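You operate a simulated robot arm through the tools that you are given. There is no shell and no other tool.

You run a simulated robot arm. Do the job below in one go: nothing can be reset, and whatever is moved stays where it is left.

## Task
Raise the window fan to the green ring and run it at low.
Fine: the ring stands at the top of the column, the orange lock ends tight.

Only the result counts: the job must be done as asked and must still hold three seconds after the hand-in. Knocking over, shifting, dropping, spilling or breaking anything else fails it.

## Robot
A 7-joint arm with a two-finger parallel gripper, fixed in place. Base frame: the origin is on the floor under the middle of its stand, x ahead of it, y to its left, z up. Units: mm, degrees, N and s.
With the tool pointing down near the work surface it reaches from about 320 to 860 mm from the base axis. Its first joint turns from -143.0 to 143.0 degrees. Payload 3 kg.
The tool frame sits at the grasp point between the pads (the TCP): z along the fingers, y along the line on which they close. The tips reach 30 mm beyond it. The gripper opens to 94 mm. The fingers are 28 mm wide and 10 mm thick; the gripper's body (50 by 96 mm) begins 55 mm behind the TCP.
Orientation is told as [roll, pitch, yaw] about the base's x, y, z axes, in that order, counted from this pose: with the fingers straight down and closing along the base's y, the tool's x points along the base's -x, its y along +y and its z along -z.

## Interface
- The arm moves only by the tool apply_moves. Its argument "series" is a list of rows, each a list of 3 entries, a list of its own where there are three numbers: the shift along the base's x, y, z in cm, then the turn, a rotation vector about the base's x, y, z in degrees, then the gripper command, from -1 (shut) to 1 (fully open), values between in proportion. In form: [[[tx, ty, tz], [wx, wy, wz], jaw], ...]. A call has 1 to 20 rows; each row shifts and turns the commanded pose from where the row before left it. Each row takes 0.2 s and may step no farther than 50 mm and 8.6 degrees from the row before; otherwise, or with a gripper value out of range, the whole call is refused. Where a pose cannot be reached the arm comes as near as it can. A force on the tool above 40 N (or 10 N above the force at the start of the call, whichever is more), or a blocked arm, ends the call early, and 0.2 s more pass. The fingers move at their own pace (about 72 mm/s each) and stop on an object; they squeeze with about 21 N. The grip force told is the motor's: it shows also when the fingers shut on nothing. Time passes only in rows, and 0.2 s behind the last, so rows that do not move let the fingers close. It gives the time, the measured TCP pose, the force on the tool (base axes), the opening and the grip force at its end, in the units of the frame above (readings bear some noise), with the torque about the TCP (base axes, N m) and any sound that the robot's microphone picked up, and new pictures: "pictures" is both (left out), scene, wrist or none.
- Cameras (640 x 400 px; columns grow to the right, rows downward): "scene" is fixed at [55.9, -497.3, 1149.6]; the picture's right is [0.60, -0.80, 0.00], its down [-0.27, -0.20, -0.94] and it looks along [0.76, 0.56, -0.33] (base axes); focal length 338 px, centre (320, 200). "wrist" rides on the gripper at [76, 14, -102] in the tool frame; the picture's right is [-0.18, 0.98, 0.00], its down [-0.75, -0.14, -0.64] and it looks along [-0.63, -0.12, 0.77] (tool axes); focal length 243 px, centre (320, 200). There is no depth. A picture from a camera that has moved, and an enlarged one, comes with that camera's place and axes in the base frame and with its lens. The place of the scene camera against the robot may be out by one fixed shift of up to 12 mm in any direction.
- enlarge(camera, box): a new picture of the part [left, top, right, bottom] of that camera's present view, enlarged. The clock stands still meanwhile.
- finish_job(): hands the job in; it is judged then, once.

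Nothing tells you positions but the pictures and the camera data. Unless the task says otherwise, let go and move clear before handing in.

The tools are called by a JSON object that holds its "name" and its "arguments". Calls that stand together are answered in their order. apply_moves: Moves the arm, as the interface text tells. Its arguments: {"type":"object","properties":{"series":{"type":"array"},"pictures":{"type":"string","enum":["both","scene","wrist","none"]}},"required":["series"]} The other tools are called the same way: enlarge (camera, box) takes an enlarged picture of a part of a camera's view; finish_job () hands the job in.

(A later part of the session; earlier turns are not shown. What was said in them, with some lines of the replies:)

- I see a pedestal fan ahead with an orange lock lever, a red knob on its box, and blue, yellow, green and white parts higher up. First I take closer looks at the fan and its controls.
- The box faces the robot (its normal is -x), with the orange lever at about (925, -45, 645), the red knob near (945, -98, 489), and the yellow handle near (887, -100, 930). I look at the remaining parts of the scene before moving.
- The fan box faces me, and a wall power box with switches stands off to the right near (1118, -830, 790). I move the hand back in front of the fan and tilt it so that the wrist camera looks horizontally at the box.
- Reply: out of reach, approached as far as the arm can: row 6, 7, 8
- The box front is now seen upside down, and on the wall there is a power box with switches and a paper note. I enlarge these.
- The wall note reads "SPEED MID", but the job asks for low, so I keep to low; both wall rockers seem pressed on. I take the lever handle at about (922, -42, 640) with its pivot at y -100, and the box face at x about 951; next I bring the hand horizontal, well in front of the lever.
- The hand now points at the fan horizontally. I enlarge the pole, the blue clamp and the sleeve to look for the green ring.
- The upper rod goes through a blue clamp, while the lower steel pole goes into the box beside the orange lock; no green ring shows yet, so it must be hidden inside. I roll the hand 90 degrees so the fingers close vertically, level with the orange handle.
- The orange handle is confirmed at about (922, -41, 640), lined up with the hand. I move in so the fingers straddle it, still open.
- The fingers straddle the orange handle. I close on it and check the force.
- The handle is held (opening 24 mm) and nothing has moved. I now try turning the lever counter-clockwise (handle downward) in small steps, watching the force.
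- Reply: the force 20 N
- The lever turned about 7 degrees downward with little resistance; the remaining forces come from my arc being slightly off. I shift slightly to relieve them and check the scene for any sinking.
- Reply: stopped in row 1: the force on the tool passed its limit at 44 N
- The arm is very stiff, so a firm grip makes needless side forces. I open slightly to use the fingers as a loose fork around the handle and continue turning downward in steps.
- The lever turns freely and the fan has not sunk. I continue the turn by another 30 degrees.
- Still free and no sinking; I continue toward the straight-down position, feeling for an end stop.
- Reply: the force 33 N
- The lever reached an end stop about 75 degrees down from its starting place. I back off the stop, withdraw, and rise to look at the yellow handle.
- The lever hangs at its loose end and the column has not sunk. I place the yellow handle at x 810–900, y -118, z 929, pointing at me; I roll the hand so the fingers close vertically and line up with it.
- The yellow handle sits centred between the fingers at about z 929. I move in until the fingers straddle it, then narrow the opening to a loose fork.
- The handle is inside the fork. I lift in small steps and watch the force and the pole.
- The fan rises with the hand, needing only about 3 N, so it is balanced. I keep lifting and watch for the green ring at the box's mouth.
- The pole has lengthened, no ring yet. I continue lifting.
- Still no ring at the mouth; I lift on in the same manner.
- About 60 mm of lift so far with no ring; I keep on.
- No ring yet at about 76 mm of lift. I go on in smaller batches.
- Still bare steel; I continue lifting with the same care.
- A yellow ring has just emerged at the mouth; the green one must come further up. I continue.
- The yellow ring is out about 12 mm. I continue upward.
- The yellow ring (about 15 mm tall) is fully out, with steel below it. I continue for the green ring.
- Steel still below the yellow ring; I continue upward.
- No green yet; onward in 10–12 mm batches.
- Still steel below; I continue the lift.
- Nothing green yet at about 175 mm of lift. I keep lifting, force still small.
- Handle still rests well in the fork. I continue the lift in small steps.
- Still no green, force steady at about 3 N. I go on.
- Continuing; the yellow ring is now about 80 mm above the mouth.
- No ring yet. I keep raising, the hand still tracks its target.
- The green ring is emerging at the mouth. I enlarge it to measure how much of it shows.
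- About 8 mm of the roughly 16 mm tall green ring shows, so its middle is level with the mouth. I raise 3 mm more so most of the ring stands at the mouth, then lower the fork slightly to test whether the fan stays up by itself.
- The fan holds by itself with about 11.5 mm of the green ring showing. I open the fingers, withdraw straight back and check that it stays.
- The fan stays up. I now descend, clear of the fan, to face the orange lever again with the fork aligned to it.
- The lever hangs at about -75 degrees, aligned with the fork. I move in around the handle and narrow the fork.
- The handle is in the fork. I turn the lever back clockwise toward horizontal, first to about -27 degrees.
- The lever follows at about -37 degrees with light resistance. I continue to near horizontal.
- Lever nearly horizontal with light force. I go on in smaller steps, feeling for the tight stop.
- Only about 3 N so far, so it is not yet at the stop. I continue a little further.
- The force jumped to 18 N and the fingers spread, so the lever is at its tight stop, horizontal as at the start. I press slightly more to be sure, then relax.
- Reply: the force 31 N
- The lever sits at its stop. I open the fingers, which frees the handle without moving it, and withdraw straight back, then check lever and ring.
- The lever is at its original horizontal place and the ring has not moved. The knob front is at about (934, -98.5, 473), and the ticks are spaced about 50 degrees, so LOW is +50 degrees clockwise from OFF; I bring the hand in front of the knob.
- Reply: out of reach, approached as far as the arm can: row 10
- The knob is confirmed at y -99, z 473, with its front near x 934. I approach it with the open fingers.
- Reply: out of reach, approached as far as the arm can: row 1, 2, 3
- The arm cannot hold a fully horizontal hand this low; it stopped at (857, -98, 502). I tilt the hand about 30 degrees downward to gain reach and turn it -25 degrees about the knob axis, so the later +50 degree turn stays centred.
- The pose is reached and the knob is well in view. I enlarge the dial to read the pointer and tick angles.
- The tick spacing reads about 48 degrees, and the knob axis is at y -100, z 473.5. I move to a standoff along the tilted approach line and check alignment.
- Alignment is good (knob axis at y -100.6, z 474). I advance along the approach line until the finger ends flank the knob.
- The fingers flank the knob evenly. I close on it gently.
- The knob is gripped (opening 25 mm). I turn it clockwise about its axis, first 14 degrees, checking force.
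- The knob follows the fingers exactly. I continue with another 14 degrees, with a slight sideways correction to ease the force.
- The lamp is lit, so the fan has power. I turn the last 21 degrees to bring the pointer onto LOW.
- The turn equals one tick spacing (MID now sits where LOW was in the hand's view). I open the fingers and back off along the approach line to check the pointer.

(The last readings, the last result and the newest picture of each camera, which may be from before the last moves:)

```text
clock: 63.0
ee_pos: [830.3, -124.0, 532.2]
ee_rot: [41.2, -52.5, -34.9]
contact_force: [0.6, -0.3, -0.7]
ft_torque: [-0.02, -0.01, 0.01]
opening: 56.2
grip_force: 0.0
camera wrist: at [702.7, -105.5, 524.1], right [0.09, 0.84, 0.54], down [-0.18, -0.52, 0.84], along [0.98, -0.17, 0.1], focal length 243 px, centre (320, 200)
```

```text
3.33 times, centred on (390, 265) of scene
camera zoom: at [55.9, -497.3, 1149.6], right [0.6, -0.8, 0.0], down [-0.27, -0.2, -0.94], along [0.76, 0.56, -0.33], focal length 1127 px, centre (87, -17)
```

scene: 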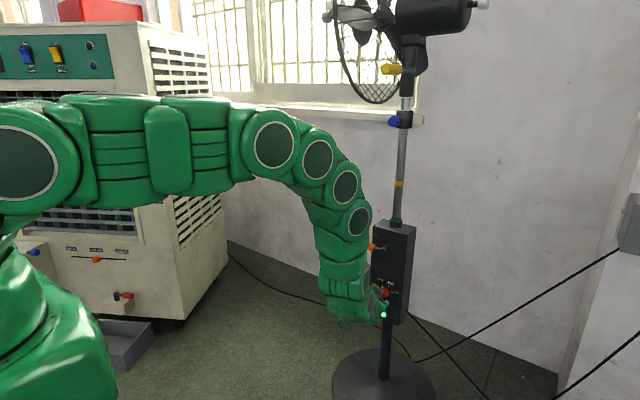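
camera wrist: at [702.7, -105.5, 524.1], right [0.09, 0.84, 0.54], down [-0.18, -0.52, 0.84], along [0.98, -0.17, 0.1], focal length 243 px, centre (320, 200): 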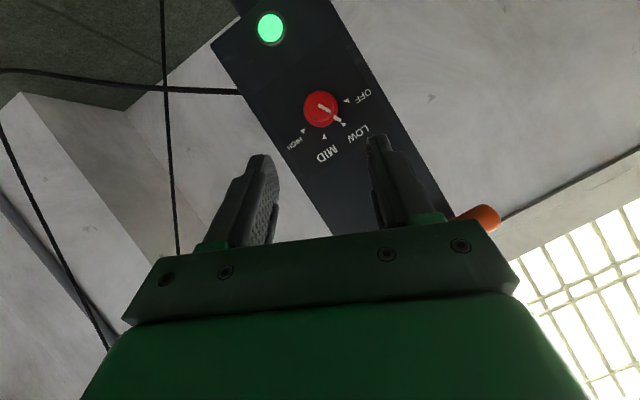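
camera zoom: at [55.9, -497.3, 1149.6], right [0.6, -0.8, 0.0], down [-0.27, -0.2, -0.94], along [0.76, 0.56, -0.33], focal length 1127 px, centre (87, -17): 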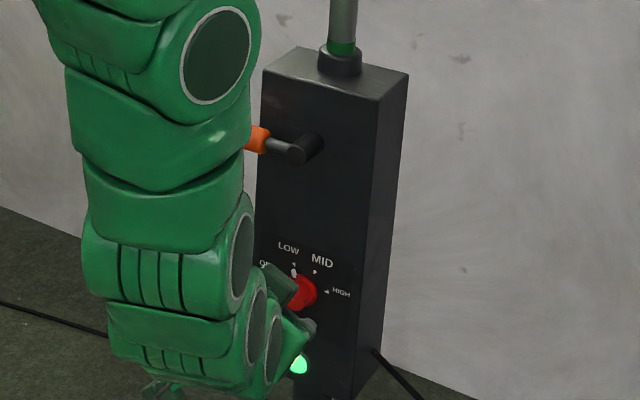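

The pointer sits on LOW and the lamp is lit. I now withdraw clear of the fan, straightening the hand as it goes.

{"name": "apply_moves", "arguments": {"series": [[[-4, 0, 1], [0, 0, 0], 0.2], [[-3, 0, 2], [-6, 0, 0], 0.2], [[-2, 1, 3], [-6, 0, 0], 0.2], [[-1, 2, 4], [-6, 0, 0], 0.2], [[0, 2, 4], [-5.5, 3, 0], 0.2], [[0, 2, 4], [0, 6, 0], 0.2], [[0, 3, 3.5], [0, 7, 0], 0.2], [[0, 3, 3.5], [0, 7, 0], 0.2], [[-1, 3, 3.5], [0, 7, 0], 0.2], [[-1, 3, 3], [0, 7, 0], 0.2], [[-1, 3, 3], [0, 7, 0], 0.2]], "pictures": "both"}}

{"name": "enlarge", "arguments": {"camera": "scene", "box": [350, 205, 430, 325]}}

{"name": "enlarge", "arguments": {"camera": "scene", "box": [386, 208, 406, 228]}}

{"name": "enlarge", "arguments": {"camera": "scene", "box": [320, 0, 500, 120]}}

```text
clock: 65.4
ee_pos: [699.3, 95.6, 879.0]
ee_rot: [0.0, -16.0, -0.3]
contact_force: [0.2, -0.6, -1.0]
ft_torque: [0.04, -0.05, -0.01]
opening: 56.5
grip_force: 0.0
camera wrist: at [599.3, 110.2, 955.3], right [0.18, 0.98, 0.05], down [0.55, -0.14, 0.82], along [0.82, -0.12, -0.56], focal length 243 px, centre (320, 200)
```

scene: 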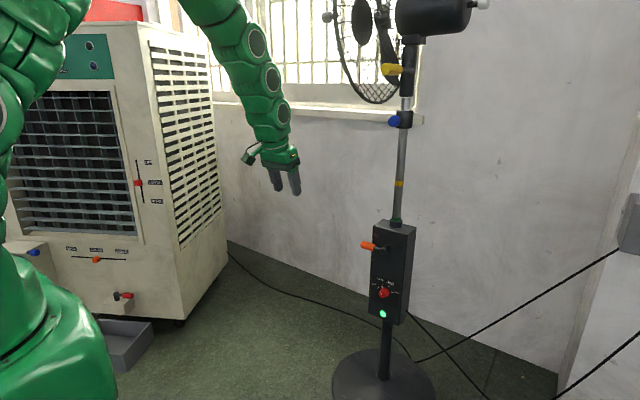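
wrist: 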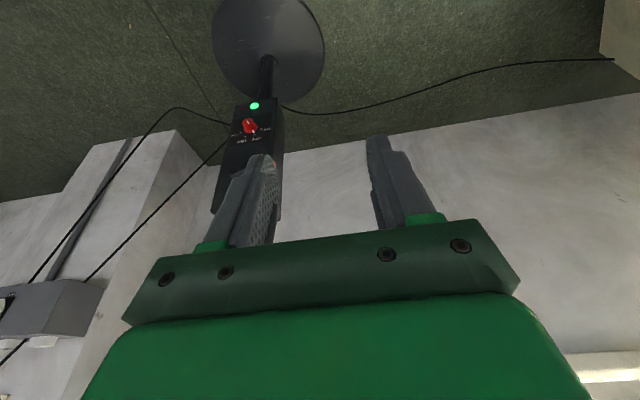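

```text
3.33 times, centred on (390, 265) of scene
camera zoom: at [55.9, -497.3, 1149.6], right [0.6, -0.8, 0.0], down [-0.27, -0.2, -0.94], along [0.76, 0.56, -0.33], focal length 1127 px, centre (87, -17)
```

zoom: 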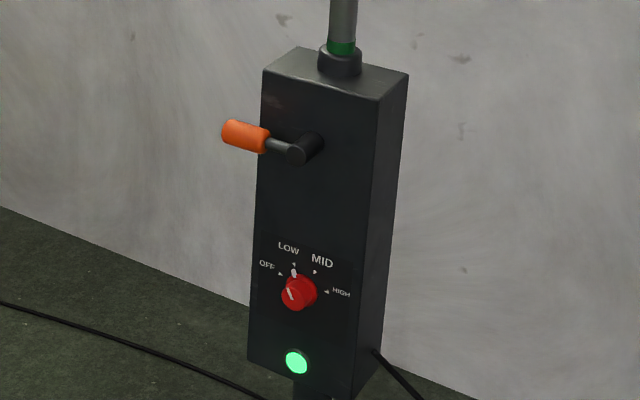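

```text
16.00 times, centred on (396, 218) of scene
camera zoom: at [55.9, -497.3, 1149.6], right [0.6, -0.8, 0.0], down [-0.27, -0.2, -0.94], along [0.76, 0.56, -0.33], focal length 5409 px, centre (-896, -88)
```

zoom: 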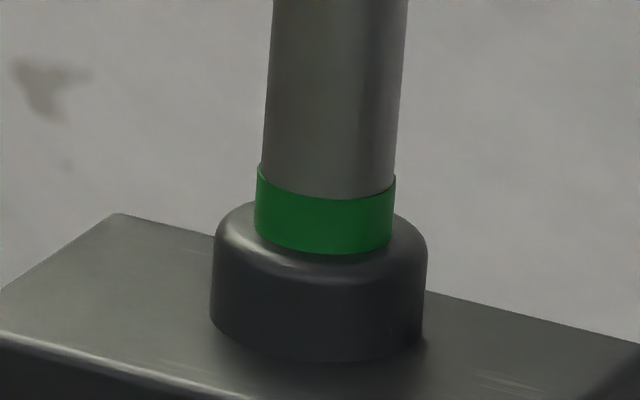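

```text
3.33 times, centred on (410, 60) of scene
camera zoom: at [55.9, -497.3, 1149.6], right [0.6, -0.8, 0.0], down [-0.27, -0.2, -0.94], along [0.76, 0.56, -0.33], focal length 1127 px, centre (20, 667)
```

zoom: 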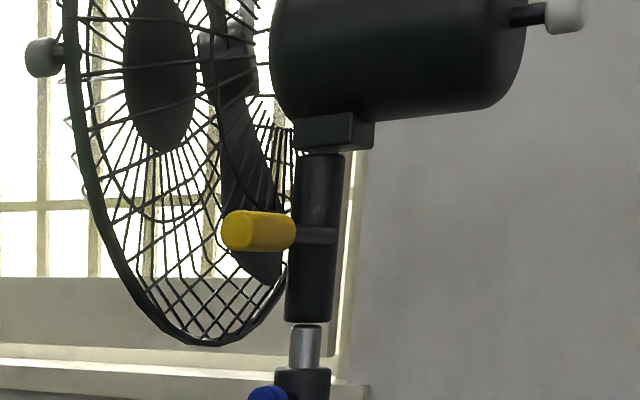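

The lamp is green, the pointer is on LOW, the lever is back at its original tight place and the ring is steady. I wait a moment while checking that the blades turn and nothing drifts.

{"name": "apply_moves", "arguments": {"series": [[[-3, 2, 1], [0, 4, 0], 0.2], [[-3, 2, 1], [0, 4, 0], 0.2], [[0, 0, 0], [0, 0, 0], 0.2], [[0, 0, 0], [0, 0, 0], 0.2], [[0, 0, 0], [0, 0, 0], 0.2]], "pictures": "both"}}

{"name": "enlarge", "arguments": {"camera": "scene", "box": [320, 40, 480, 140]}}

{"name": "enlarge", "arguments": {"camera": "scene", "box": [386, 208, 406, 228]}}

{"name": "enlarge", "arguments": {"camera": "scene", "box": [380, 170, 420, 195]}}

{"name": "enlarge", "arguments": {"camera": "scene", "box": [350, 260, 430, 325]}}

```text
clock: 66.6
ee_pos: [640.2, 135.3, 897.5]
ee_rot: [-0.2, -8.1, -0.2]
contact_force: [0.8, 0.5, 0.8]
ft_torque: [0.03, 0.03, -0.03]
opening: 56.3
grip_force: 0.0
camera wrist: at [550.6, 149.8, 987.4], right [0.19, 0.98, 0.02], down [0.66, -0.14, 0.74], along [0.73, -0.12, -0.67], focal length 243 px, centre (320, 200)
```

scene: 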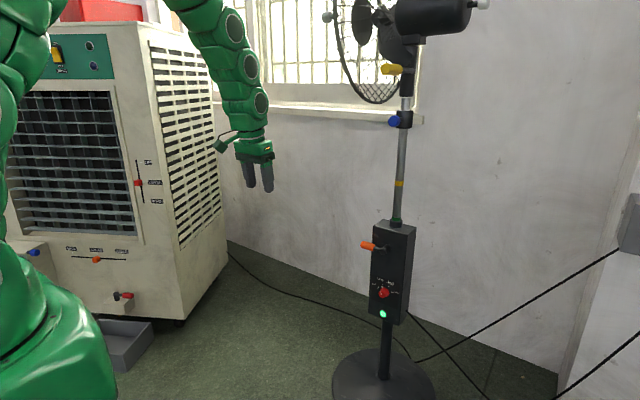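
wrist: 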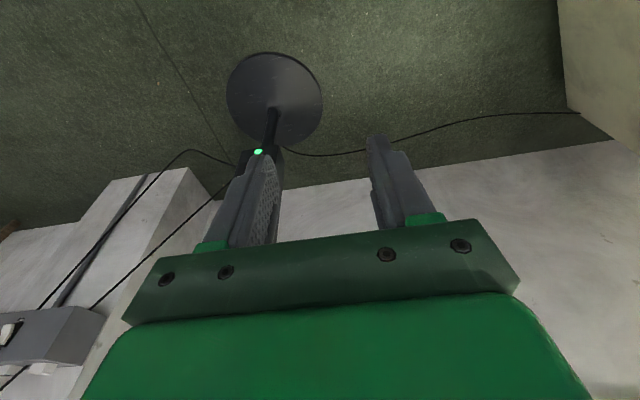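

```text
4.00 times, centred on (400, 90) of scene
camera zoom: at [55.9, -497.3, 1149.6], right [0.6, -0.8, 0.0], down [-0.27, -0.2, -0.94], along [0.76, 0.56, -0.33], focal length 1352 px, centre (0, 640)
```

zoom: 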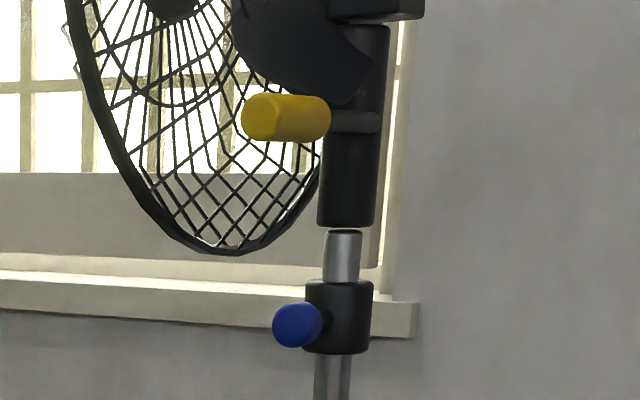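

```text
16.00 times, centred on (396, 218) of scene
camera zoom: at [55.9, -497.3, 1149.6], right [0.6, -0.8, 0.0], down [-0.27, -0.2, -0.94], along [0.76, 0.56, -0.33], focal length 5409 px, centre (-896, -88)
```

zoom: 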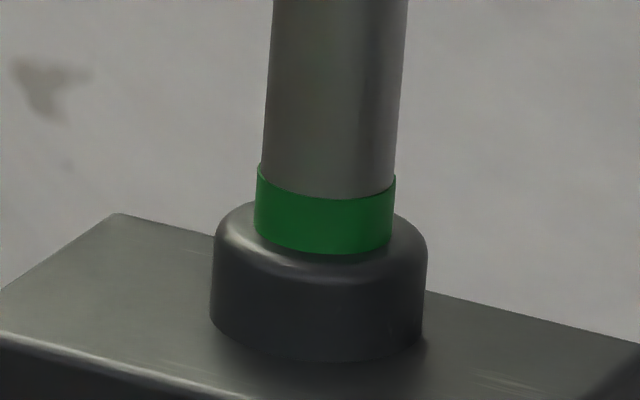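

```text
16.00 times, centred on (400, 182) of scene
camera zoom: at [55.9, -497.3, 1149.6], right [0.6, -0.8, 0.0], down [-0.27, -0.2, -0.94], along [0.76, 0.56, -0.33], focal length 5409 px, centre (-960, 480)
```

zoom: 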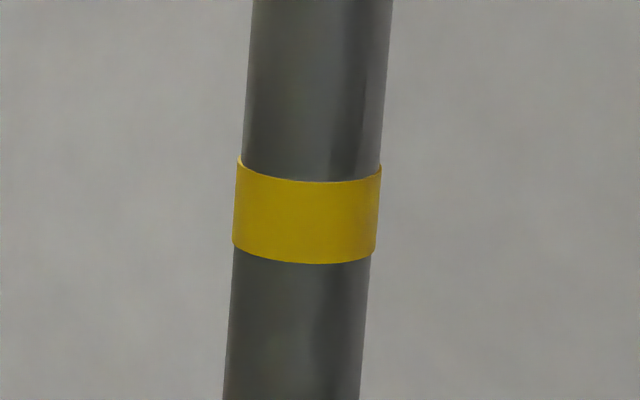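

```text
6.15 times, centred on (390, 292) of scene
camera zoom: at [55.9, -497.3, 1149.6], right [0.6, -0.8, 0.0], down [-0.27, -0.2, -0.94], along [0.76, 0.56, -0.33], focal length 2080 px, centre (-111, -369)
```

zoom: 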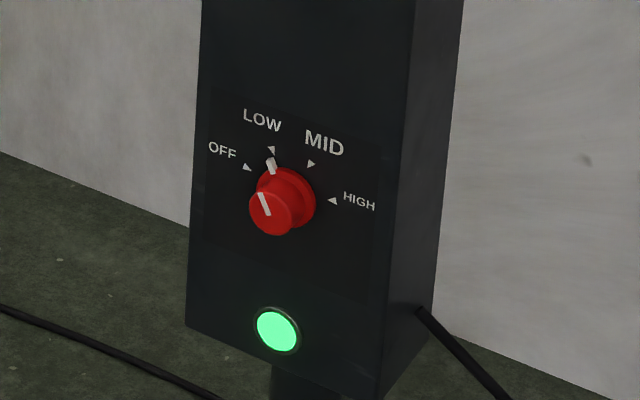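

The blades turn, the lamp is lit and the pointer is on LOW. The green ring stands steady at the mouth of the column, the orange lever is at its tight stop, and the hand is clear, so I hand the job in.

{"name": "finish_job", "arguments": {}}

```text
The job is handed in.
```

The window fan is raised to the green ring, locked and running at low, and the job is handed in. I was not told how it was judged.

- **Height:** about 11.5 mm of the roughly 16 mm tall green ring shows above the top of the column. That is a compromise, because I could not tell whether the ring's middle or its bottom edge should be level with the top. It did not move after I let go.
- **Lock:** the orange lever is back at its original place. I pressed it against its stop with just under 30 N.
- **Speed:** the knob pointer is on LOW, the lamp is lit green and the blades are turning.

A note on the wall reads "SPEED MID"; I kept to low, as you asked. I saw nothing else shifted or knocked over, and the arm is clear of the fan.
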